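You operate a simulated robot arm through the tools that you are given. There is no shell and no other tool. Be economical: measure what you need, move in short steps, check, and stop when the job is done.

Carry out the task below with a simulated robot arm. There is one attempt and no reset: what you move stays moved.

Task
Gauge the green roller: REJECT tray if it is under the size on the card, else GOOD tray.
Fine: leave the gauge jaw open.

The check looks at the end state, three seconds after you hand in, the way a careful person would. Anything else that was tipped, shoved, dropped, spilled or broken makes it a failure.

Robot
A 7-joint arm with a two-finger parallel gripper, fixed in place. Base frame: the origin is at the foot of the arm, x ahead of it, y to its left, z up; the work surface is at about z = 880. Units: mm, rad, N and s.
With the tool pointing down near the work surface it reaches from about 240 to 680 mm from the base axis. Its first joint turns from -1.152 to 1.152 rad. Payload 2.4 kg.
Tool frame: the origin (TCP) lies between the finger pads and is the grasp point; the fingertips stand 30 mm ahead of it; z points along the fingers, y is the line along which they close. Largest opening 94 mm; finger width 28, thickness 10; the body of the gripper, 50 by 96 mm, starts 55 mm behind the TCP.
Orientation is told as [roll, pitch, yaw] about the base's x, y, z axes, in that order, counted from this pose: with the fingers straight down and closing along the base's y, the tool's x points along the base's -x, its y along +y and its z along -z.

Tools
- The arm moves only by the tool nudge_tool. Its argument "steps" is one flat list of numbers, 6 for each row, row after row: the shift along the tool's x, y, z in mm, then the turn, a rotation vector about the tool's x, y, z in rad. In form: [x, y, z, rx, ry, rz, x, y, z, rx, ry, rz, ...]. A call has 1 to 12 rows; each row is the pose to reach, as a shift and turn from the pose commanded when the call began, along the tool's axes at that moment. "gripper" is the gripper command, from -1 (shut) to 1 (fully open), values between in proportion, set as the call begins (left out, the last holds). Each row takes 0.2 s and may step no farther than 50 mm and 0.15 rad from the row before; otherwise, or with a gripper value out of range, the whole call is refused. A pose out of reach is approached as far as the arm can. The call stops where the force on the tool passes 40 N (or 10 N more than at its start, if that is more) or the arm is blocked; 0.2 s more then pass. Each finger travels about 153 mm/s and halts on what it meets, pressing with about 29 N; the grip force reading is that of the motor and also rises with nothing between the fingers. The clock runs only during rows and for 0.2 s after the last one: add rows that repeat a pose to give the fingers time. It gives the time, the measured TCP pose, the force on the tool (base axes), the opening and the grip force at its end, in the units of the frame above (readings bear some noise), with the torque about the TCP (base axes, N m) and any sound that the robot's microphone picked up.
- Cameras (640 x 400 px; columns grow to the right, rows downward): "scene" is fixed at [32.4, 468.6, 1441.3]; the picture's right is [-0.81, -0.59, 0.00], its down [-0.35, 0.48, -0.81] and it looks along [0.48, -0.65, -0.59] (base axes); focal length 324 px, centre (320, 200). "wrist" rides on the gripper at [76, 14, -103] in the tool frame; the picture's right is [-0.18, 0.98, 0.00], its down [-0.75, -0.14, -0.64] and it looks along [-0.63, -0.12, 0.77] (tool axes); focal length 243 px, centre (320, 200). There is no depth. A picture from a camera that has moved, and an enlarged one, comes with that camera's place and axes in the base frame and with its lens.
- get_image(camera): a new picture of that camera. No time passes.
- inspect(camera, box): a new picture of the part [left, top, right, bottom] of that camera's present view, enlarged. No time passes.
- hand_in(): hands the job in; it is judged then, once.

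Work in short steps. Places have to be worked out from the pictures, the camera data and where the tool is seen: move nearer, look again, correct. Check each grasp and each placing, and mend what went wrong. You have 120 turns and 76 pictures in all, those below and enlarged ones among them. Open the gripper and draw the arm clear of the work before you hand the job in, unless the task says otherwise; then end with one line.

The tools are called after "Request:" as name(argument=value, ...) on one line, values as JSON. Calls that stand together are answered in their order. nudge_tool: Moves the arm, as the interface text tells. Its arguments: {"type":"object","properties":{"steps":{"type":"array","items":{"type":"number"}},"gripper":{"type":"number"}},"required":["steps"]} The other tools are called the same way: get_image (camera) takes a picture; inspect (camera, box) takes an enlarged picture of a part of a camera's view; hand_in () hands the job in.

At the start:

```text
time: 0.0
ee_pos: [327.2, 11.5, 1186.5]
orientation: [0.0, 0.0, -0.001]
wrist_force: [-0.5, -0.3, -0.8]
moment: [0.03, 0.0, -0.01]
finger_gap: 93.9
gripper_force: 0.0
```

scene: 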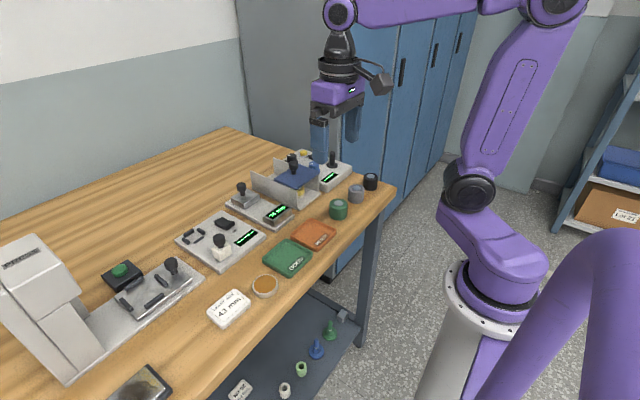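
wrist: 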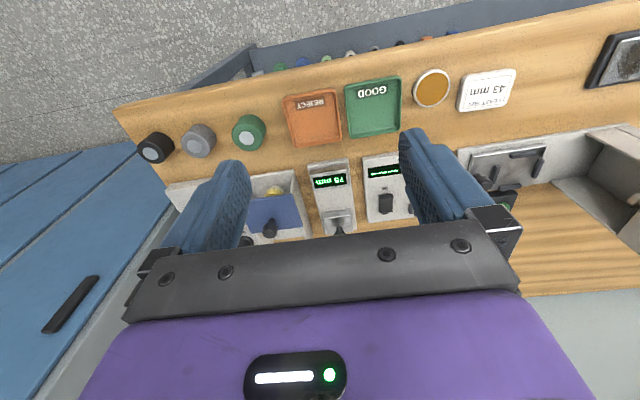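

I see a bench with rollers, trays, several instruments and a card. I'll enlarge the views to read them.

Request:
inspect(camera="scene", box=[160, 140, 400, 290])

Request:
inspect(camera="scene", box=[0, 220, 288, 400])

Request:
inspect(camera="wrist", box=[100, 50, 420, 250])

Request:
inspect(camera="wrist", box=[340, 20, 640, 220])

```text
2.67 times, centred on (280, 215) of scene
camera zoom: at [32.4, 468.6, 1441.3], right [-0.81, -0.59, 0.0], down [-0.35, 0.48, -0.81], along [0.48, -0.65, -0.59], focal length 865 px, centre (427, 160)
```

zoom: 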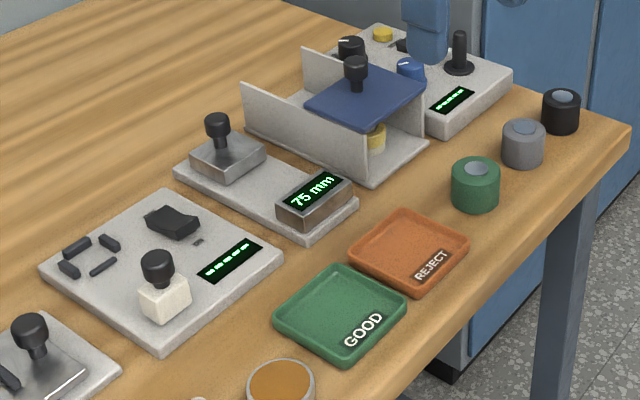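

```text
2.22 times, centred on (144, 310) of scene
camera zoom: at [32.4, 468.6, 1441.3], right [-0.81, -0.59, 0.0], down [-0.35, 0.48, -0.81], along [0.48, -0.65, -0.59], focal length 720 px, centre (711, -44)
```

zoom: 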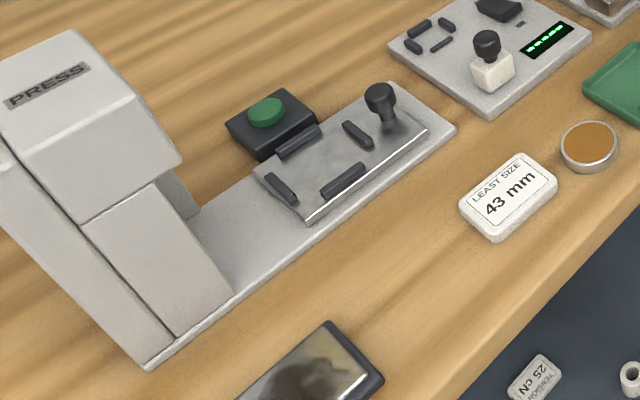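

```text
2.00 times, centred on (260, 150) of wrist
camera zoom: at [251.8, 25.1, 1289.4], right [0.18, 0.98, 0.0], down [0.75, -0.14, 0.64], along [0.63, -0.12, -0.77], focal length 485 px, centre (440, 300)
```

zoom: 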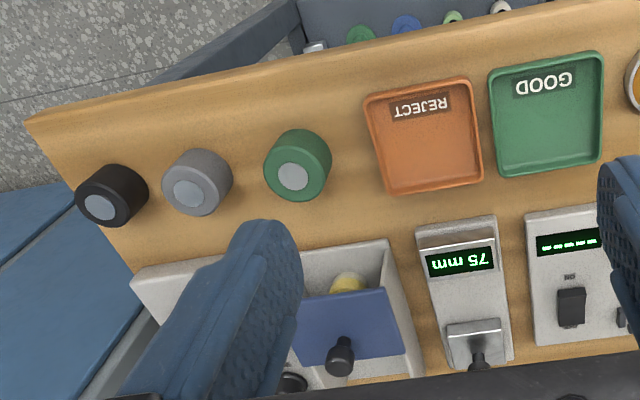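

```text
2.00 times, centred on (490, 120) of wrist
camera zoom: at [251.8, 25.1, 1289.4], right [0.18, 0.98, 0.0], down [0.75, -0.14, 0.64], along [0.63, -0.12, -0.77], focal length 485 px, centre (-20, 360)
```

zoom: 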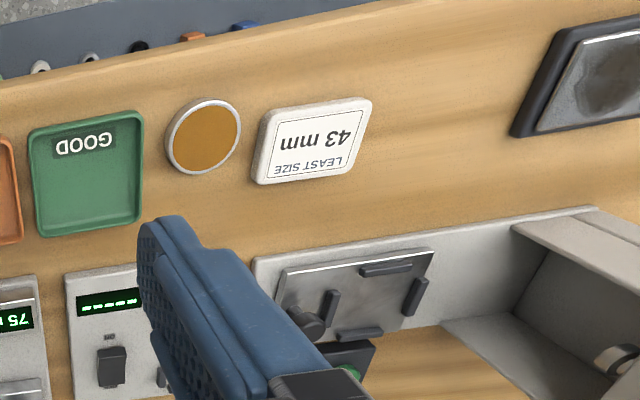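

The gauge reads 75 mm with its knobbed jaw open, and the card says 43 mm. The green roller is at about (406,-125). I'll lower the arm to see the gauge from nearer.

Request:
nudge_tool(steps=[-31, 0, 30, 0, 0, 0, -62, 0, 60, 0, 0, 0, -93, 0, 90, 0, 0, 0], gripper=1)

Request:
get_image(camera="wrist")

```text
time: 0.8
ee_pos: [419.2, 11.9, 1095.7]
orientation: [-0.002, 0.001, 0.002]
wrist_force: [-0.5, 0.0, 0.9]
moment: [-0.02, 0.0, 0.0]
finger_gap: 93.8
gripper_force: 0.0
```

```text
69 pictures are left
camera wrist: at [344.7, 25.9, 1199.2], right [0.18, 0.98, 0.0], down [0.75, -0.14, 0.64], along [0.63, -0.12, -0.77], focal length 243 px, centre (320, 200)
```

wrist: 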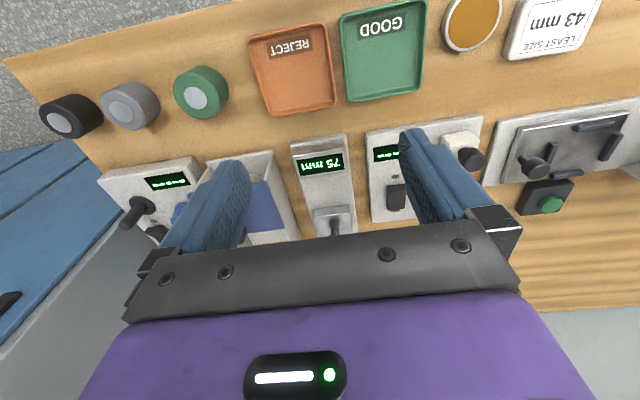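

Request:
inspect(camera="wrist", box=[240, 110, 400, 240])

Request:
inspect(camera="scene", box=[210, 160, 310, 240])

```text
3.08 times, centred on (320, 175) of wrist
camera zoom: at [344.7, 25.9, 1199.2], right [0.18, 0.98, 0.0], down [0.75, -0.14, 0.64], along [0.63, -0.12, -0.77], focal length 746 px, centre (320, 277)
```

zoom: 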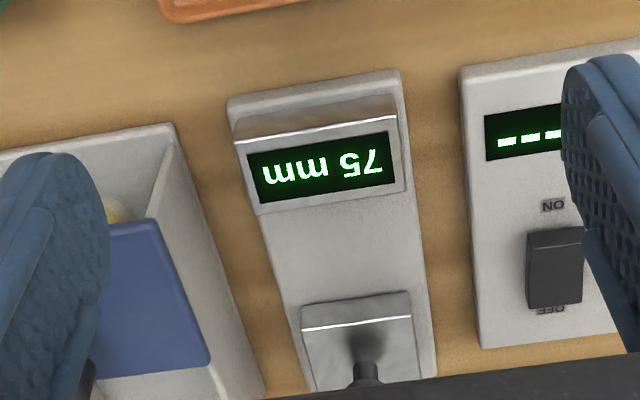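

```text
5.00 times, centred on (260, 200) of scene
camera zoom: at [32.4, 468.6, 1441.3], right [-0.81, -0.59, 0.0], down [-0.35, 0.48, -0.81], along [0.48, -0.65, -0.59], focal length 1621 px, centre (620, 200)
```

zoom: 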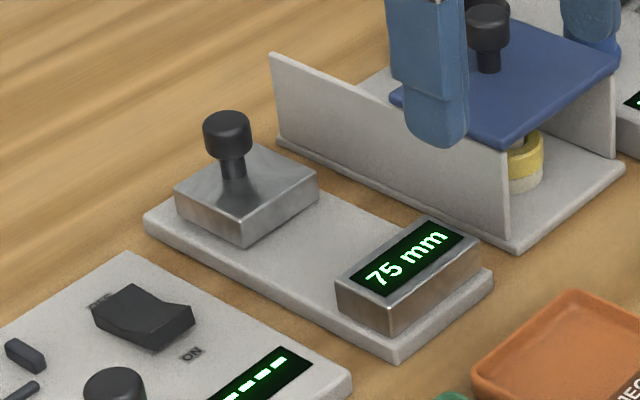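

The gauge plate runs along x with its centre at y≈-8, and the free gap is at about x 545–617. The roller is at about (405,-126). I'll move above it, part-open so the fingers miss the grey neighbour, and look again.

Request:
nudge_tool(steps=[4, -35, 15, 0, 0, 0, 8, -70, 40, 0, 0, 0, 14, -105, 60, 0, 0, 0, 14, -138, 80, 0, 0, 0], gripper=0.45)

Request:
get_image(camera="wrist")

Request:
get_image(camera="scene")

```text
time: 1.8
ee_pos: [405.6, -127.4, 1016.3]
orientation: [0.0, 0.001, 0.001]
wrist_force: [0.1, -0.4, -0.8]
moment: [0.01, 0.02, -0.03]
finger_gap: 68.4
gripper_force: 0.0
```

```text
66 pictures are left
camera wrist: at [331.0, -113.9, 1119.9], right [0.18, 0.98, 0.0], down [0.75, -0.14, 0.64], along [0.63, -0.12, -0.77], focal length 243 px, centre (320, 200)
```

wrist: 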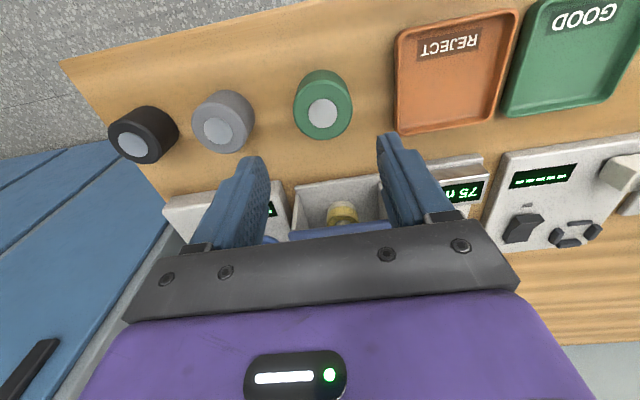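

```text
65 pictures are left
```

scene: 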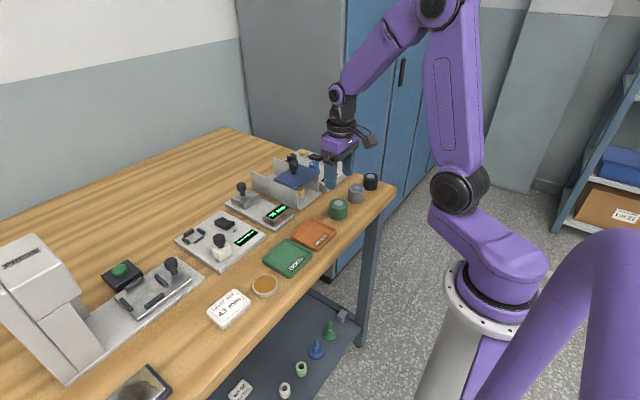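

The roller top centre works out at about (404,-125.5), almost under the tool. I'll go down to z≈930 and look.

Request:
nudge_tool(steps=[2, 1, 40, 0, 0, 0, 2, 1.5, 70, 0, 0, 0, 2, 1.5, 86, 0, 0, 0])

Request:
get_image(camera="wrist")

Request:
inspect(camera="scene", box=[290, 150, 410, 240])

```text
time: 2.6
ee_pos: [403.1, -125.1, 931.2]
orientation: [0.0, -0.001, 0.003]
wrist_force: [0.2, 0.0, -0.8]
moment: [0.03, 0.03, 0.01]
finger_gap: 68.1
gripper_force: 0.0
```

```text
64 pictures are left
camera wrist: at [328.4, -111.6, 1034.1], right [0.18, 0.98, 0.0], down [0.75, -0.14, 0.64], along [0.63, -0.12, -0.77], focal length 243 px, centre (320, 200)
```

wrist: 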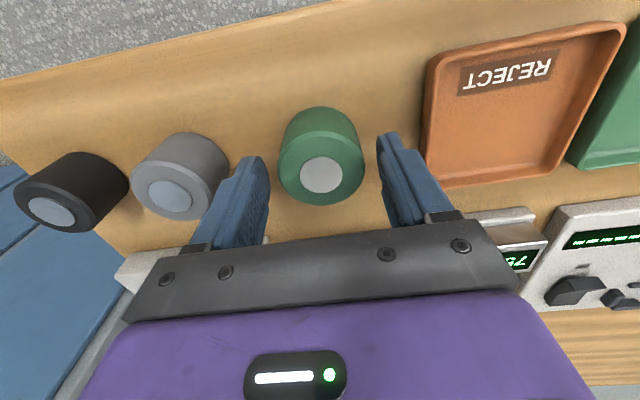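

```text
4.44 times, centred on (350, 195) of scene
camera zoom: at [32.4, 468.6, 1441.3], right [-0.81, -0.59, 0.0], down [-0.35, 0.48, -0.81], along [0.48, -0.65, -0.59], focal length 1441 px, centre (187, 222)
```

zoom: 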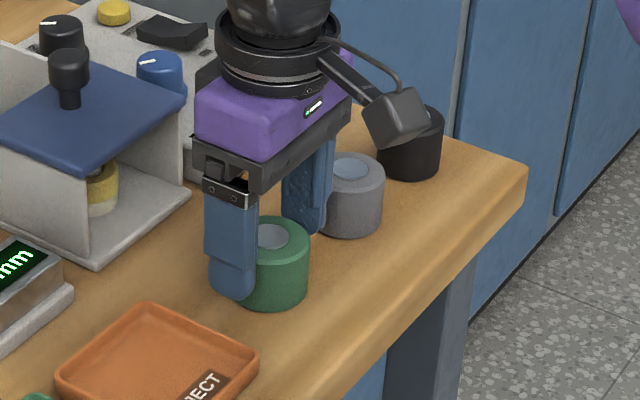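

The roller sits centred between the pads (top at about z 920). I'll go down 16 mm and close gently.

Request:
nudge_tool(steps=[0, 0, 10, 0, 0, 0, 0, 0, 16.5, 0, 0, 0])

Request:
nudge_tool(steps=[0, 0, 0, 0, 0, 0, 0, 0, 0, 0, 0, 0, 0, 0, 0, 0, 0, 0], gripper=-1)

```text
time: 3.2
ee_pos: [404.4, -125.2, 915.4]
orientation: [0.0, 0.001, 0.002]
wrist_force: [0.3, -0.7, -0.5]
moment: [0.01, -0.02, 0.01]
finger_gap: 68.1
gripper_force: 0.0
```

```text
time: 4.0
ee_pos: [403.3, -126.0, 915.0]
orientation: [-0.001, -0.001, 0.002]
wrist_force: [0.1, -0.1, 0.5]
moment: [0.02, -0.02, 0.02]
finger_gap: 49.7
gripper_force: 29.1
```

The roller is gripped at a gap of about 50 mm. I'll lift it straight up and confirm.

Request:
nudge_tool(steps=[0, 0, -30, 0, 0, 0, 0, 0, -75, 0, 0, 0, 0, 0, -120, 0, 0, 0, 0, 0, -140, 0, 0, 0])

Request:
get_image(camera="wrist")

```text
time: 5.0
ee_pos: [403.3, -123.5, 1055.2]
orientation: [0.0, 0.0, 0.004]
wrist_force: [0.1, 0.6, -0.9]
moment: [0.01, 0.02, 0.01]
finger_gap: 49.7
gripper_force: 28.9
```

```text
62 pictures are left
camera wrist: at [328.8, -110.9, 1157.6], right [0.18, 0.98, 0.0], down [0.75, -0.14, 0.64], along [0.63, -0.12, -0.77], focal length 243 px, centre (320, 200)
```

wrist: 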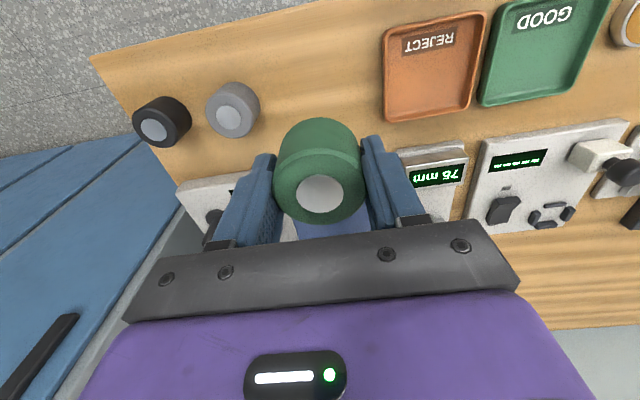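

Lifted. I'll carry it to just before the gauge, staying high, and look there.

Request:
nudge_tool(steps=[-20, 40, 0, 0, 0, 0, -40, 80, 0, 0, 0, 0, -70, 117, 0, 0, 0, 0, -90, 117, 0, 0, 0, 0])

Request:
get_image(camera="wrist")

Request:
get_image(camera="scene")

```text
time: 6.0
ee_pos: [494.8, -8.7, 1053.5]
orientation: [-0.001, 0.001, 0.0]
wrist_force: [-0.5, 0.4, -1.1]
moment: [-0.02, -0.01, -0.02]
finger_gap: 49.4
gripper_force: 29.3
```

```text
61 pictures are left
camera wrist: at [419.5, 6.1, 1156.8], right [0.18, 0.98, 0.0], down [0.75, -0.14, 0.64], along [0.63, -0.12, -0.77], focal length 243 px, centre (320, 200)
```

wrist: 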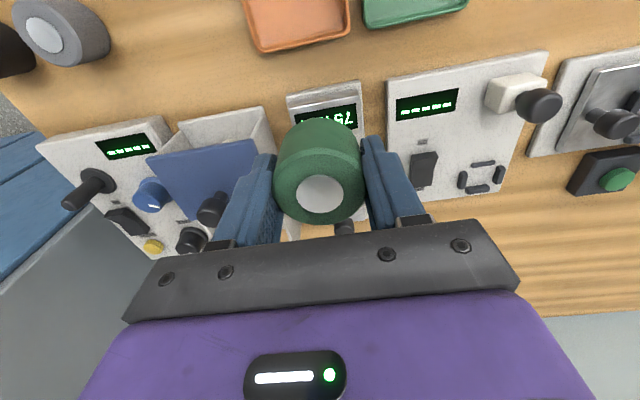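

```text
60 pictures are left
```

scene: 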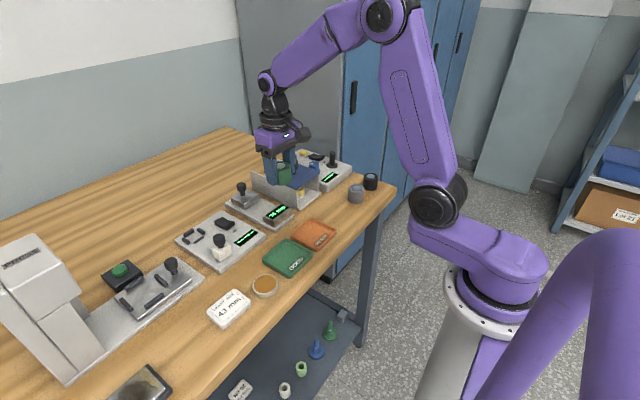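

Request:
inspect(camera="wrist", box=[260, 70, 400, 250])

```text
2.22 times, centred on (330, 160) of wrist
camera zoom: at [419.5, 6.1, 1156.8], right [0.18, 0.98, 0.0], down [0.75, -0.14, 0.64], along [0.63, -0.12, -0.77], focal length 539 px, centre (298, 289)
```

zoom: 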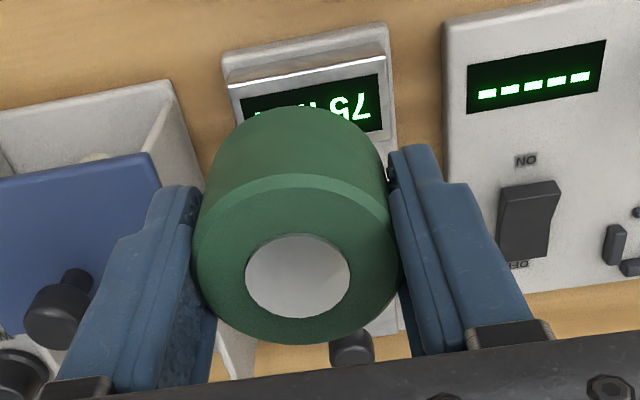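

The anvil spans about x 498–535 and y -41..30, and the knob is near (648,-6). I'll place the roller at (573,-5.5), moving over at height and going part way down.

Request:
nudge_tool(steps=[-40, 3, 0, 0, 0, 0, -78, 3, 0, 0, 0, 0, -78, 3, 40, 0, 0, 0, -78, 3, 80, 0, 0, 0, -78, 3, 80, 0, 0, 0])

Request:
get_image(camera="wrist")

Request:
inspect(camera="scene", box=[200, 120, 330, 240])

```text
time: 7.2
ee_pos: [572.2, -5.1, 972.7]
orientation: [-0.001, 0.001, -0.001]
wrist_force: [0.1, -0.3, -1.1]
moment: [-0.01, 0.01, -0.02]
finger_gap: 49.5
gripper_force: 28.9
```

```text
58 pictures are left
camera wrist: at [497.5, 8.8, 1076.7], right [0.18, 0.98, 0.0], down [0.75, -0.14, 0.64], along [0.63, -0.12, -0.77], focal length 243 px, centre (320, 200)
```

wrist: 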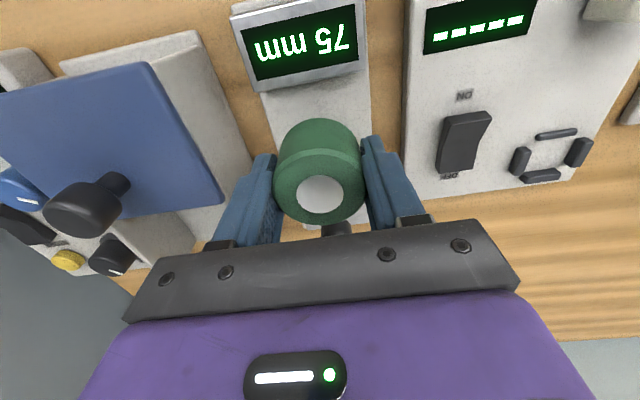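

```text
3.33 times, centred on (265, 180) of scene
camera zoom: at [32.4, 468.6, 1441.3], right [-0.81, -0.59, 0.0], down [-0.35, 0.48, -0.81], along [0.48, -0.65, -0.59], focal length 1081 px, centre (503, 267)
```

zoom: 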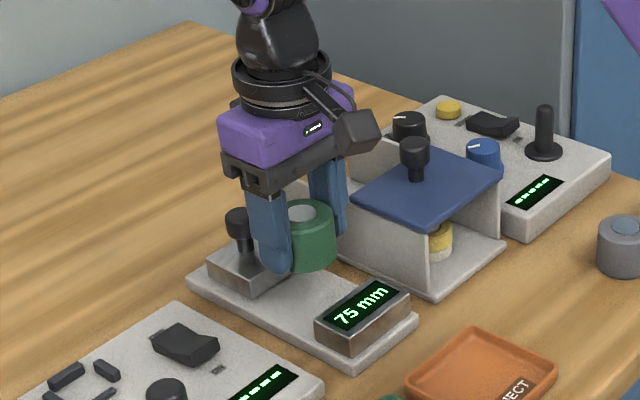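

The roller hangs cleanly between anvil and jaw. I'll lower it to just above the plate.

Request:
nudge_tool(steps=[0, 0, 20, 0, 0, 0, 0, 0, 36, 0, 0, 0, 0, 0, 40, 0, 0, 0])

Request:
inspect(camera="scene", box=[220, 150, 310, 230])

```text
time: 8.0
ee_pos: [572.5, -4.7, 934.7]
orientation: [-0.001, -0.001, 0.002]
wrist_force: [0.1, -0.1, -0.6]
moment: [-0.03, 0.01, 0.01]
finger_gap: 49.4
gripper_force: 28.8
```

```text
5.00 times, centred on (265, 190) of scene
camera zoom: at [32.4, 468.6, 1441.3], right [-0.81, -0.59, 0.0], down [-0.35, 0.48, -0.81], along [0.48, -0.65, -0.59], focal length 1621 px, centre (595, 250)
```

zoom: 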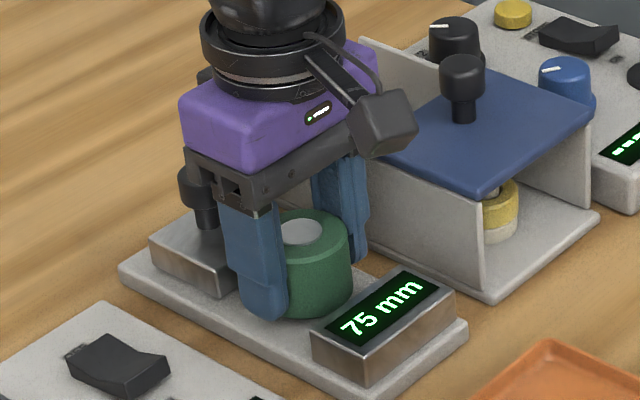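

Still no contact. I'll go down in 2 mm rows until the force rises.

Request:
nudge_tool(steps=[0, 0, 2, 0, 0, 0, 0, 0, 4, 0, 0, 0])

Request:
nudge_tool(steps=[0, 0, 1, 0, 0, 0, 0, 0, 2, 0, 0, 0])

Request:
nudge_tool(steps=[0, 0, 1, 0, 0, 0, 0, 0, 2, 0, 0, 0])

```text
time: 8.6
ee_pos: [572.8, -5.1, 929.3]
orientation: [0.001, 0.0, 0.001]
wrist_force: [0.0, 0.1, -0.7]
moment: [0.01, 0.01, 0.01]
finger_gap: 49.5
gripper_force: 29.2
```

```text
time: 9.2
ee_pos: [571.6, -3.8, 928.1]
orientation: [-0.001, -0.001, 0.002]
wrist_force: [-1.8, 0.5, 5.3]
moment: [0.0, 0.02, 0.0]
finger_gap: 49.8
gripper_force: 29.2
```

```text
time: 9.9
ee_pos: [572.6, -5.4, 927.9]
orientation: [0.0, -0.002, 0.0]
wrist_force: [-6.2, 0.6, 7.9]
moment: [0.0, 0.1, -0.02]
finger_gap: 49.6
gripper_force: 29.3
stopped in row 2: the force on the tool passed its limit (the readings are from after the stop); the commanded pose is now the measured one
```

The roller is on the plate. I'll open moderately and look.

Request:
nudge_tool(steps=[0, 0, -0.5, 0, 0, 0, 0, 0, -0.5, 0, 0, 0], gripper=0.45)

Request:
nudge_tool(steps=[0, 0, -40, 0, 0, 0, 0, 0, -80, 0, 0, 0, 0, 0, -120, 0, 0, 0, 20, 0, -120, 0, 0, 0])

Request:
get_image(camera="wrist")

Request:
inspect(camera="scene", box=[210, 150, 310, 240])

```text
time: 10.6
ee_pos: [572.7, -4.7, 928.1]
orientation: [0.0, -0.002, 0.001]
wrist_force: [0.0, 0.3, 0.8]
moment: [-0.01, -0.04, -0.03]
finger_gap: 68.3
gripper_force: 0.1
```

```text
time: 11.6
ee_pos: [553.8, -4.5, 1048.2]
orientation: [0.0, -0.001, 0.003]
wrist_force: [-0.6, 0.7, -0.2]
moment: [-0.01, -0.02, 0.03]
finger_gap: 68.4
gripper_force: 0.1
```

```text
55 pictures are left
camera wrist: at [477.7, 8.7, 1151.6], right [0.18, 0.98, 0.0], down [0.75, -0.14, 0.64], along [0.63, -0.12, -0.77], focal length 243 px, centre (320, 200)
```

wrist: 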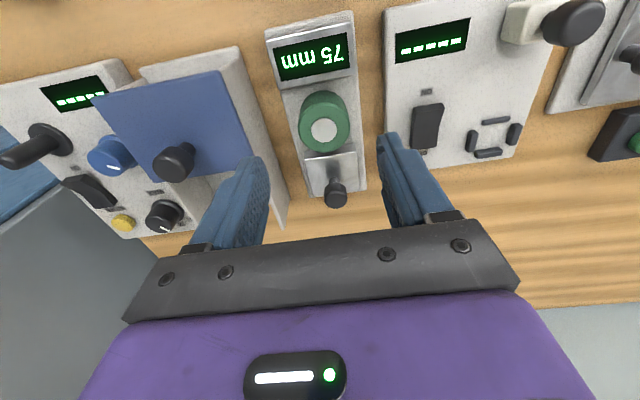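

```text
4.44 times, centred on (260, 195) of scene
camera zoom: at [32.4, 468.6, 1441.3], right [-0.81, -0.59, 0.0], down [-0.35, 0.48, -0.81], along [0.48, -0.65, -0.59], focal length 1441 px, centre (587, 222)
```

zoom: 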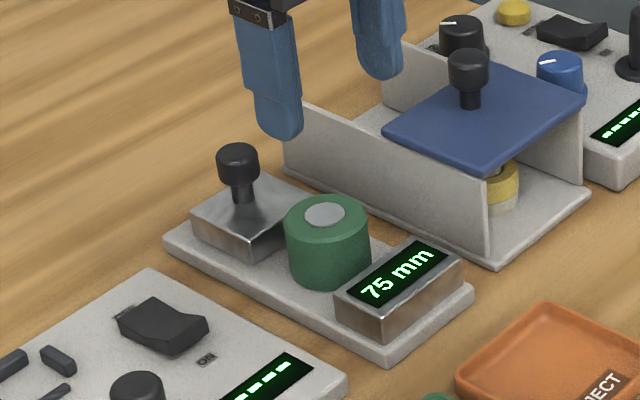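

The roller stands upright between the jaws. The jaw knob is at about (641,-5) with its cap at roughly z 925–945. I'll move above it with a smaller opening.

Request:
nudge_tool(steps=[-44, 0, 0, 0, 0, 0, -87, 0, 10, 0, 0, 0, -87, 0, 40, 0, 0, 0], gripper=0)

Request:
get_image(camera="wrist")

Request:
inspect(camera="scene", box=[200, 130, 310, 230])

```text
time: 12.3
ee_pos: [639.1, -3.9, 1008.1]
orientation: [0.001, -0.002, 0.002]
wrist_force: [-1.0, 0.3, -0.5]
moment: [0.0, 0.01, 0.02]
finger_gap: 47.0
gripper_force: 0.1
```

```text
53 pictures are left
camera wrist: at [564.7, 9.2, 1111.3], right [0.18, 0.98, 0.0], down [0.75, -0.14, 0.64], along [0.63, -0.12, -0.77], focal length 243 px, centre (320, 200)
```

wrist: 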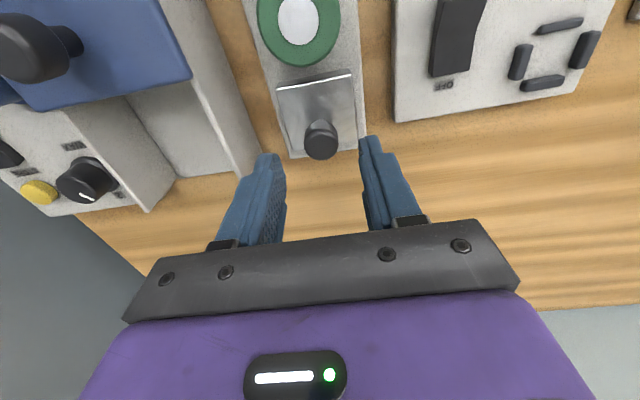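

```text
4.00 times, centred on (255, 180) of scene
camera zoom: at [32.4, 468.6, 1441.3], right [-0.81, -0.59, 0.0], down [-0.35, 0.48, -0.81], along [0.48, -0.65, -0.59], focal length 1297 px, centre (580, 280)
```

zoom: 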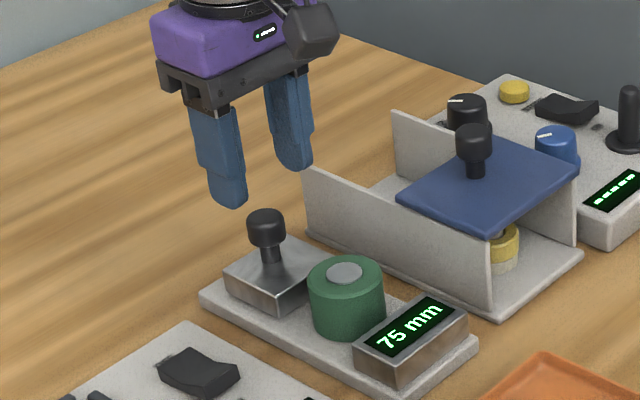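

The knob cap works out at about (642,-5), with its top near z 952. I'll go down to TCP z≈949, which leaves the tips just above the jaw block, and watch the force.

Request:
nudge_tool(steps=[-3, -1, 20, 0, 0, 0, -3, -1, 45, 0, 0, 0, -3, -1, 54, 0, 0, 0, -3, -1, 58, 0, 0, 0])

Request:
get_image(camera="wrist")

Request:
inspect(camera="scene", box=[200, 130, 310, 230])

```text
time: 13.3
ee_pos: [643.1, -6.1, 950.5]
orientation: [0.0, -0.005, 0.002]
wrist_force: [-1.1, -0.5, 0.0]
moment: [0.0, 0.03, 0.01]
finger_gap: 46.9
gripper_force: 0.1
```

```text
51 pictures are left
camera wrist: at [567.4, 8.2, 1053.3], right [0.18, 0.98, 0.0], down [0.75, -0.14, 0.64], along [0.63, -0.12, -0.77], focal length 243 px, centre (320, 200)
```

wrist: 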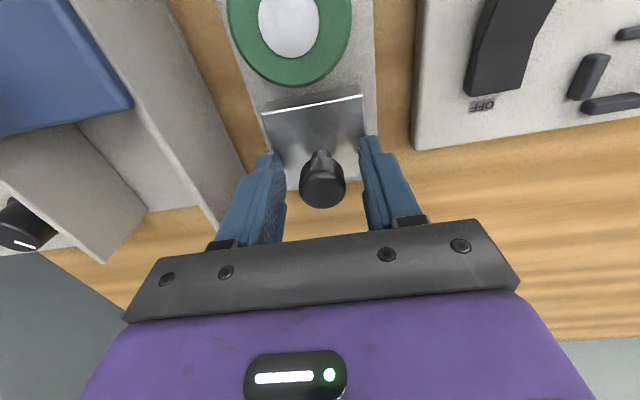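

```text
4.00 times, centred on (255, 180) of scene
camera zoom: at [32.4, 468.6, 1441.3], right [-0.81, -0.59, 0.0], down [-0.35, 0.48, -0.81], along [0.48, -0.65, -0.59], focal length 1297 px, centre (580, 280)
```

zoom: 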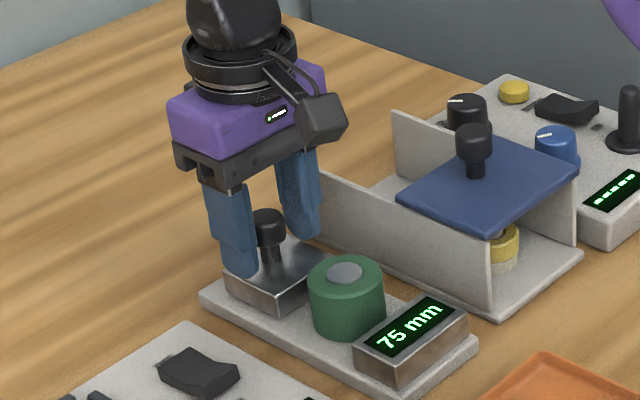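

The knob is centred between the fingers. I'll close on it.

Request:
nudge_tool(steps=[0, 0, 0, 0, 0, 0, 0, 0, 0, 0, 0, 0, 0, 0, 0, 0, 0, 0], gripper=-1)

Request:
nudge_tool(steps=[2, 0, 0, 0, 0, 0, 4, 0, 0, 0, 0, 0, 6, 0, 0, 0, 0, 0])

Request:
inspect(camera="scene", box=[200, 130, 310, 230])

```text
time: 14.2
ee_pos: [642.3, -4.9, 950.3]
orientation: [-0.001, -0.002, 0.001]
wrist_force: [0.3, 2.4, -2.9]
moment: [-0.15, -0.35, 0.25]
finger_gap: 26.0
gripper_force: 45.6
```

```text
time: 14.9
ee_pos: [636.0, -4.8, 949.9]
orientation: [0.0, 0.0, 0.0]
wrist_force: [0.7, 6.0, -4.2]
moment: [-0.05, -0.23, 0.24]
finger_gap: 26.0
gripper_force: 44.7
```

```text
4.00 times, centred on (255, 180) of scene
camera zoom: at [32.5, 468.7, 1441.2], right [-0.81, -0.59, 0.0], down [-0.35, 0.48, -0.81], along [0.48, -0.65, -0.59], focal length 1297 px, centre (580, 280)
```

zoom: 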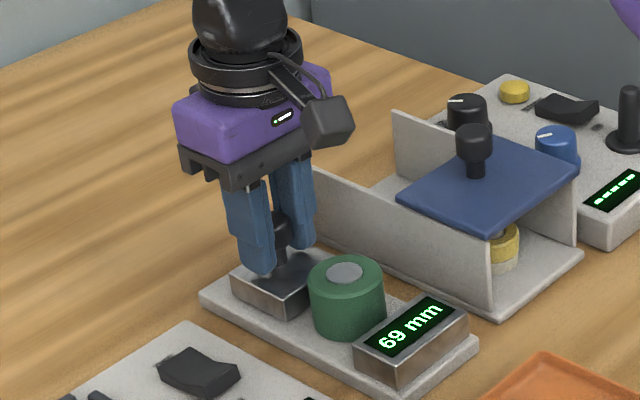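

The jaw slides and the gauge reads 69 mm. I'll push on toward the roller, stopping on force.

Request:
nudge_tool(steps=[4, 0, 0, 0, 0, 0, 8, 0, 0, 0, 0, 0, 12, 0, 0, 0, 0, 0, 16, 0, 0, 0, 0, 0, 18, 0, 0, 0, 0, 0])

Request:
inspect(camera="scene", box=[200, 130, 310, 230])

```text
time: 16.1
ee_pos: [618.0, -4.7, 950.5]
orientation: [0.0, -0.003, 0.002]
wrist_force: [1.3, 9.3, -1.4]
moment: [0.0, 0.19, 0.25]
finger_gap: 25.8
gripper_force: 44.4
```

```text
4.00 times, centred on (255, 180) of scene
camera zoom: at [32.5, 468.8, 1441.2], right [-0.81, -0.59, 0.0], down [-0.35, 0.48, -0.81], along [0.48, -0.65, -0.59], focal length 1297 px, centre (580, 280)
```

zoom: 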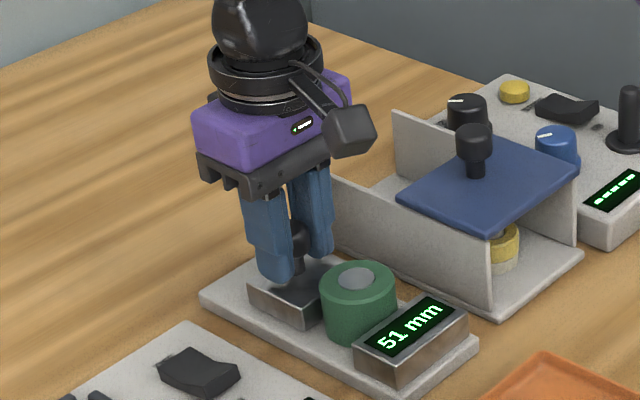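

It reads 51 mm and the jaw is now pushing the roller against the anvil. I'll go on in 1 mm rows, easing +y slightly because of the side force.

Request:
nudge_tool(steps=[1, 0.5, 0, 0, 0, 0, 2, 0.7, 0, 0, 0, 0, 3, 0.7, 0, 0, 0, 0, 4, 0.7, 0, 0, 0, 0])

Request:
inspect(camera="scene", box=[200, 130, 310, 230])

```text
time: 17.1
ee_pos: [617.0, -5.4, 950.8]
orientation: [0.0, -0.01, 0.001]
wrist_force: [31.1, 7.0, -12.2]
moment: [0.03, 1.02, 0.15]
finger_gap: 25.5
gripper_force: 45.3
```

```text
4.00 times, centred on (255, 180) of scene
camera zoom: at [33.6, 468.8, 1441.2], right [-0.81, -0.59, 0.0], down [-0.35, 0.48, -0.81], along [0.48, -0.65, -0.59], focal length 1297 px, centre (580, 280)
```

zoom: 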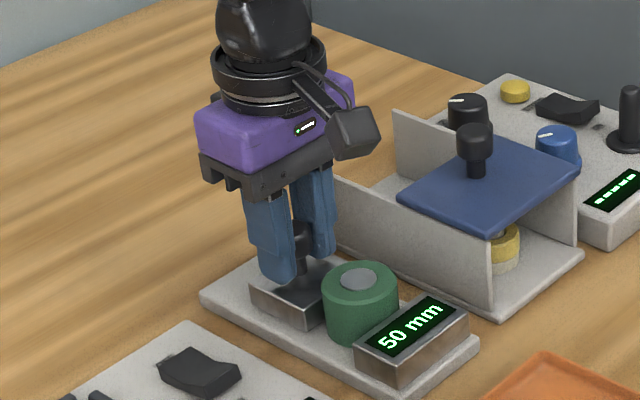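

The jaw has stalled at about 31 N. I'll read the display closely.

Request:
inspect(camera="scene", box=[255, 190, 310, 230])

Request:
inspect(camera="scene", box=[200, 285, 260, 330])

Request:
get_image(camera="wrist")

```text
10.00 times, centred on (282, 210) of scene
camera zoom: at [33.6, 468.8, 1441.2], right [-0.81, -0.59, 0.0], down [-0.35, 0.48, -0.81], along [0.48, -0.65, -0.59], focal length 3242 px, centre (695, 100)
```

zoom: 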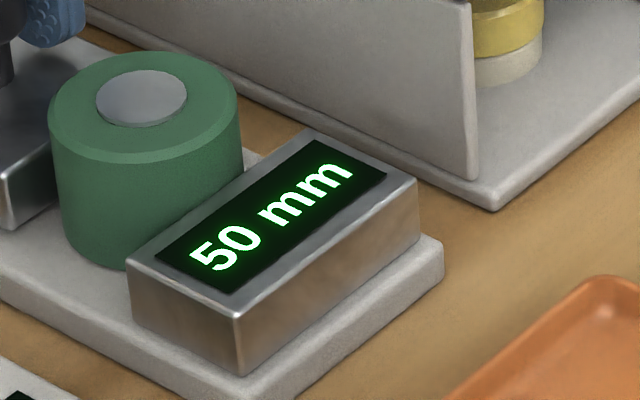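

```text
8.89 times, centred on (230, 308) of scene
camera zoom: at [33.6, 468.8, 1441.2], right [-0.81, -0.59, 0.0], down [-0.35, 0.48, -0.81], along [0.48, -0.65, -0.59], focal length 2882 px, centre (1120, -756)
```

zoom: 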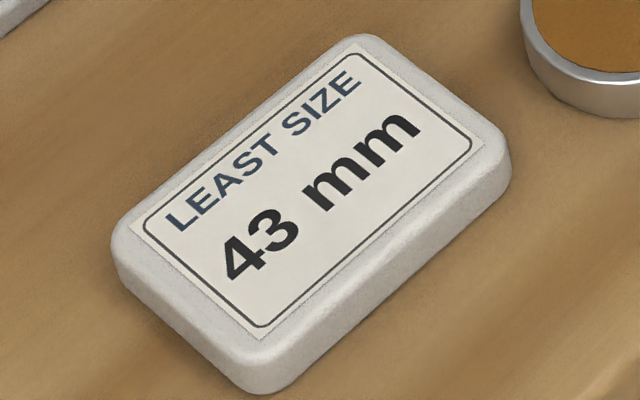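

```text
44 pictures are left
camera wrist: at [541.5, 8.9, 1052.6], right [0.18, 0.98, 0.0], down [0.75, -0.14, 0.65], along [0.64, -0.12, -0.76], focal length 243 px, centre (320, 200)
```

wrist: 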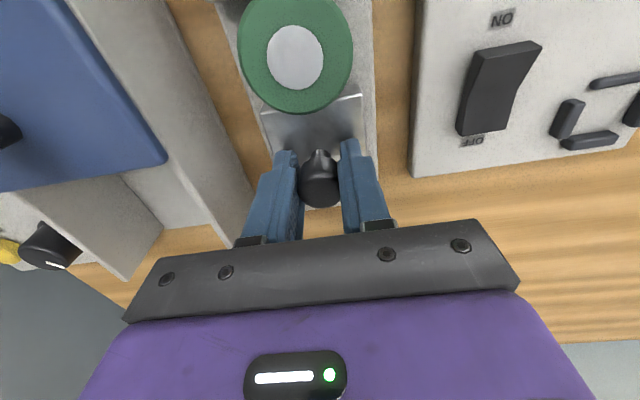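

The gauge reads 50 mm, above the 43 mm on the card (the gripper read 49.6), so the roller goes to GOOD. I'll pull the jaw back to its open position first.

Request:
nudge_tool(steps=[-3, 0, 0, 0, 0, 0, -8, 0, 0, 0, 0, 0, -13, 0, 0, 0, 0, 0, -18, 0, 0, 0, 0, 0, -23, 0, 0, 0, 0, 0, -26, 0, 0, 0, 0, 0, -27.5, 0, 0, 0, 0, 0])

Request:
inspect(camera="scene", box=[200, 130, 310, 230])

```text
time: 18.8
ee_pos: [642.0, -5.2, 950.2]
orientation: [0.0, -0.001, 0.002]
wrist_force: [-0.8, 5.2, 4.9]
moment: [0.12, 1.04, 0.04]
finger_gap: 25.4
gripper_force: 45.3
```

```text
4.00 times, centred on (255, 180) of scene
camera zoom: at [32.3, 468.7, 1441.2], right [-0.81, -0.59, 0.0], down [-0.35, 0.48, -0.81], along [0.48, -0.65, -0.59], focal length 1297 px, centre (580, 280)
```

zoom: 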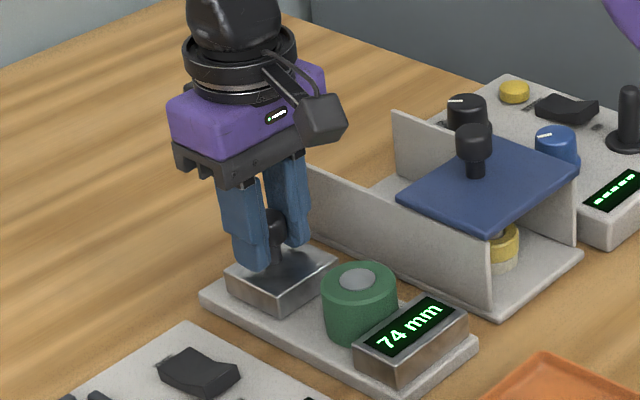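

The jaw reads 74 mm, and I'll add 1 mm to bring it back to 75. Then I'll release the knob and rise.

Request:
nudge_tool(steps=[-1.2, 0, 0, 0, 0, 0, -1.2, 0, 0, 0, 0, 0])

Request:
nudge_tool(steps=[0, 0, 0, 0, 0, 0, 0, 0, 0, 0, 0, 0], gripper=0)

Request:
nudge_tool(steps=[0, 0, -40, 0, 0, 0, 0, 0, -80, 0, 0, 0, 40, 0, -95, 0, 0, 0, 85, 0, -95, 0, 0, 0])

Request:
get_image(camera="wrist")

Request:
inspect(camera="scene", box=[200, 130, 310, 230])

```text
time: 19.4
ee_pos: [642.6, -4.6, 950.1]
orientation: [-0.001, -0.002, 0.003]
wrist_force: [-4.6, 5.4, 1.6]
moment: [-0.06, -0.41, 0.02]
finger_gap: 26.0
gripper_force: 45.1
```

```text
time: 19.9
ee_pos: [643.6, -4.9, 950.4]
orientation: [0.0, -0.002, 0.0]
wrist_force: [0.1, -0.1, 0.2]
moment: [-0.01, 0.05, -0.01]
finger_gap: 47.2
gripper_force: 0.0
```

```text
time: 20.9
ee_pos: [558.8, -5.3, 1045.7]
orientation: [-0.001, -0.002, 0.0]
wrist_force: [0.2, -1.2, 0.3]
moment: [-0.02, -0.02, -0.01]
finger_gap: 46.9
gripper_force: 0.0
```

```text
42 pictures are left
camera wrist: at [483.1, 8.8, 1148.4], right [0.18, 0.98, 0.0], down [0.75, -0.14, 0.64], along [0.63, -0.12, -0.77], focal length 243 px, centre (320, 200)
```

wrist: 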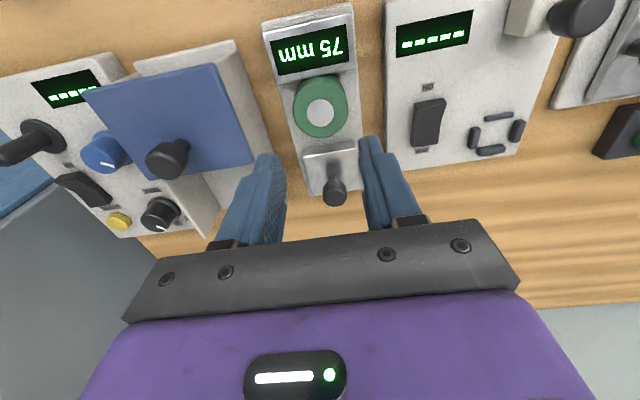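

```text
4.00 times, centred on (255, 180) of scene
camera zoom: at [32.4, 468.6, 1441.3], right [-0.81, -0.59, 0.0], down [-0.35, 0.48, -0.81], along [0.48, -0.65, -0.59], focal length 1297 px, centre (580, 280)
```

zoom: 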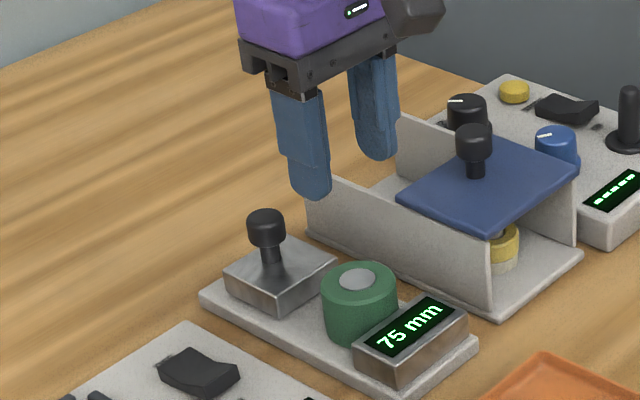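

The jaw is open at 75 mm. The roller is now against the anvil at about (561,-6). I'll open and go down over it to the earlier grasp height.

Request:
nudge_tool(steps=[-2.5, 0, 0, 0, 0, 0, -2.5, -0.5, 40, 0, 0, 0, -2.5, -0.5, 80, 0, 0, 0, -2.5, -0.5, 80, 0, 0, 0], gripper=0.45)

Request:
get_image(camera="wrist")

```text
time: 21.9
ee_pos: [562.2, -5.1, 964.6]
orientation: [-0.001, -0.003, 0.002]
wrist_force: [0.4, -0.5, -0.1]
moment: [0.01, 0.01, -0.03]
finger_gap: 68.3
gripper_force: 0.1
```

```text
40 pictures are left
camera wrist: at [486.0, 8.3, 1067.7], right [0.18, 0.98, 0.0], down [0.75, -0.14, 0.64], along [0.63, -0.12, -0.77], focal length 243 px, centre (320, 200)
```

wrist: 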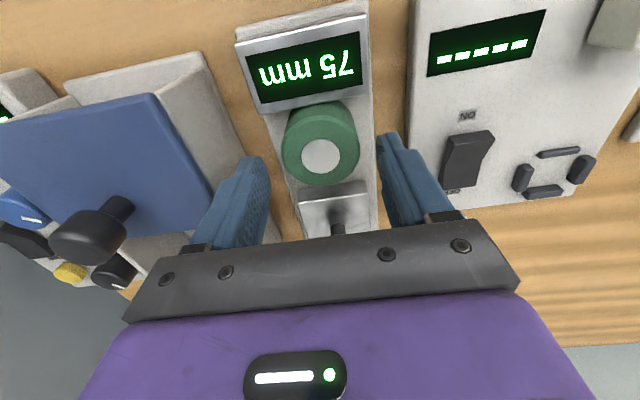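

Aligned. I'll lower 36 mm, close and lift.

Request:
nudge_tool(steps=[0, 0, 18, 0, 0, 0, 0, 0, 32, 0, 0, 0, 0, 0, 36, 0, 0, 0])

Request:
nudge_tool(steps=[0, 0, 0, 0, 0, 0, 0, 0, 0, 0, 0, 0, 0, 0, 0, 0, 0, 0], gripper=-1)

Request:
nudge_tool(steps=[-3, 0, -5, 0, 0, 0, -3, 0, -45, 0, 0, 0, -3, 0, -85, 0, 0, 0, -3, 0, -120, 0, 0, 0])

Request:
get_image(camera="scene")

```text
time: 22.8
ee_pos: [561.8, -6.4, 927.8]
orientation: [0.0, -0.003, 0.001]
wrist_force: [0.1, -0.4, -0.3]
moment: [-0.01, 0.02, -0.04]
finger_gap: 68.3
gripper_force: 0.1
```

```text
time: 23.6
ee_pos: [560.7, -6.5, 930.9]
orientation: [0.0, -0.001, 0.0]
wrist_force: [-0.2, 0.0, 0.4]
moment: [0.0, -0.01, -0.02]
finger_gap: 49.4
gripper_force: 29.1
```

```text
time: 24.6
ee_pos: [561.1, -6.2, 1047.5]
orientation: [0.001, -0.002, 0.003]
wrist_force: [0.0, -0.1, -0.9]
moment: [0.0, 0.0, -0.01]
finger_gap: 49.6
gripper_force: 29.1
```

```text
39 pictures are left
```

scene: 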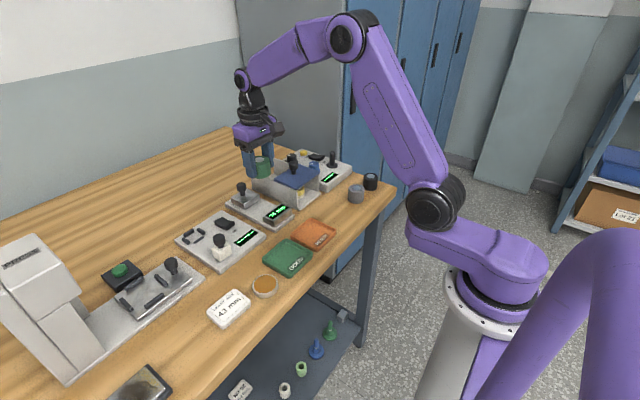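

The roller is lifted and the gauge is left open. I'll carry it high toward the base side to view the GOOD tray, which is at about (409,84).

Request:
nudge_tool(steps=[44, 18, 0, 0, 0, 0, 88, 36, 0, 0, 0, 0, 132, 54, 0, 0, 0, 0, 176, 72, 0, 0, 0, 0, 220, 90, 0, 0, 0, 0])

Request:
get_image(camera="wrist")

Request:
inspect(camera="scene", box=[240, 200, 350, 290])

```text
time: 25.8
ee_pos: [342.8, 83.7, 1049.4]
orientation: [-0.001, -0.003, 0.003]
wrist_force: [-0.8, -0.3, -1.1]
moment: [-0.02, 0.01, 0.0]
finger_gap: 49.4
gripper_force: 29.0
```

```text
38 pictures are left
camera wrist: at [268.2, 97.6, 1152.2], right [0.18, 0.98, 0.0], down [0.75, -0.14, 0.64], along [0.63, -0.12, -0.76], focal length 243 px, centre (320, 200)
```

wrist: 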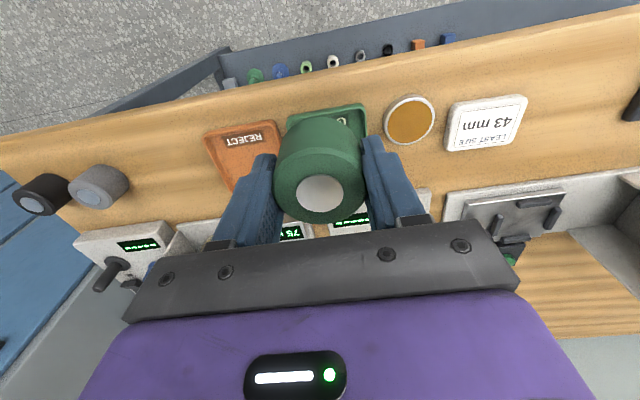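

```text
4.44 times, centred on (295, 245) of scene
camera zoom: at [32.5, 468.6, 1441.3], right [-0.81, -0.59, 0.0], down [-0.35, 0.48, -0.81], along [0.48, -0.65, -0.59], focal length 1441 px, centre (431, 0)
```

zoom: 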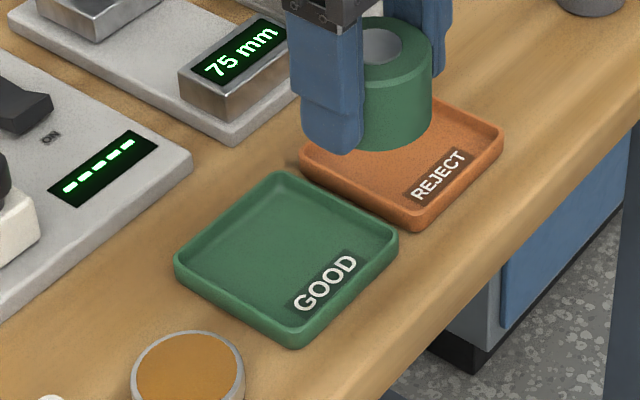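

The tray centre is about (408.5,86.5) and its inside is about 75 mm, too tight for fingers gripping this low. I'll set the roller back on its original free spot and regrip it 12 mm higher so the fingers stay above the rim.

Request:
nudge_tool(steps=[-12, -42, 0, 0, 0, 0, -24, -84, 0, 0, 0, 0, -36, -126, 0, 0, 0, 0, -48, -168, 0, 0, 0, 0, -61, -209.5, 0, 0, 0, 0, -61, -209.5, 45, 0, 0, 0, -61, -209.5, 90, 0, 0, 0, -61, -209.5, 120, 0, 0, 0])

Request:
get_image(camera="wrist")

```text
time: 27.6
ee_pos: [405.7, -123.8, 927.2]
orientation: [0.0, -0.002, 0.002]
wrist_force: [-0.2, -0.2, -1.0]
moment: [-0.05, -0.02, 0.03]
finger_gap: 49.6
gripper_force: 28.8
```

```text
36 pictures are left
camera wrist: at [329.5, -111.0, 1030.7], right [0.18, 0.98, 0.0], down [0.75, -0.14, 0.64], along [0.63, -0.12, -0.77], focal length 243 px, centre (320, 200)
```

wrist: 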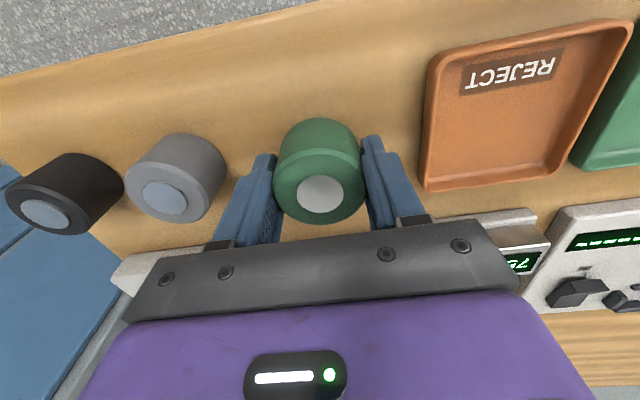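

Request:
nudge_tool(steps=[0, 0, 6, 0, 0, 0, 0, 0, 9, 0, 0, 0, 0, 0, 10, 0, 0, 0])

Request:
nudge_tool(steps=[0, 0, 1, 0, 0, 0, 0, 0, 1.5, 0, 0, 0])

```text
time: 28.4
ee_pos: [404.3, -125.4, 918.8]
orientation: [0.001, -0.002, 0.001]
wrist_force: [-0.7, 0.0, -0.7]
moment: [0.02, 0.0, 0.0]
finger_gap: 49.6
gripper_force: 29.0
```

```text
time: 28.9
ee_pos: [405.0, -124.3, 916.7]
orientation: [0.0, -0.002, 0.001]
wrist_force: [-0.6, 0.1, -1.5]
moment: [-0.02, 0.0, -0.02]
finger_gap: 49.4
gripper_force: 29.6
```

No contact yet, so I'll go down another 1 mm at a time.

Request:
nudge_tool(steps=[0, 0, 0.8, 0, 0, 0, 0, 0, 1.2, 0, 0, 0])

Request:
nudge_tool(steps=[0, 0, 0.5, 0, 0, 0, 0, 0, 1, 0, 0, 0])

```text
time: 29.6
ee_pos: [404.9, -125.0, 916.5]
orientation: [0.0, -0.001, 0.001]
wrist_force: [0.9, 0.1, -1.4]
moment: [0.01, 0.02, 0.0]
finger_gap: 49.6
gripper_force: 28.5
```

```text
time: 30.1
ee_pos: [405.0, -124.9, 914.7]
orientation: [-0.001, -0.003, 0.003]
wrist_force: [0.0, 0.2, -0.8]
moment: [-0.01, 0.0, 0.0]
finger_gap: 49.5
gripper_force: 29.2
```

Request:
nudge_tool(steps=[0, 0, 0.5, 0, 0, 0, 0, 0, 1, 0, 0, 0])

Request:
inspect(camera="scene", box=[310, 170, 380, 230])

```text
time: 30.8
ee_pos: [405.7, -124.8, 914.1]
orientation: [0.0, -0.004, 0.002]
wrist_force: [-3.9, -0.4, 15.6]
moment: [0.08, 0.11, 0.0]
finger_gap: 49.4
gripper_force: 29.3
```

```text
6.67 times, centred on (345, 200) of scene
camera zoom: at [32.1, 468.6, 1441.3], right [-0.81, -0.59, 0.0], down [-0.35, 0.48, -0.81], along [0.48, -0.65, -0.59], focal length 2162 px, centre (153, 200)
```

zoom: 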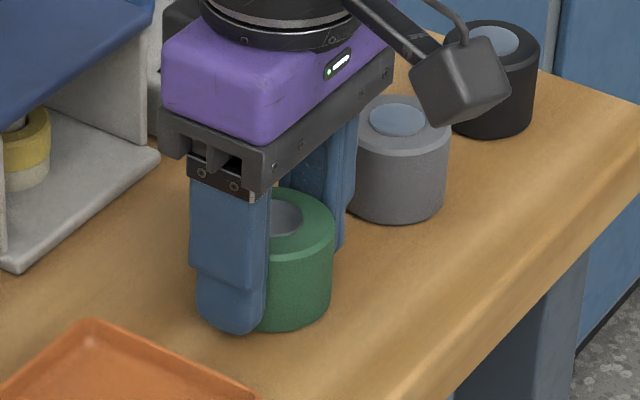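

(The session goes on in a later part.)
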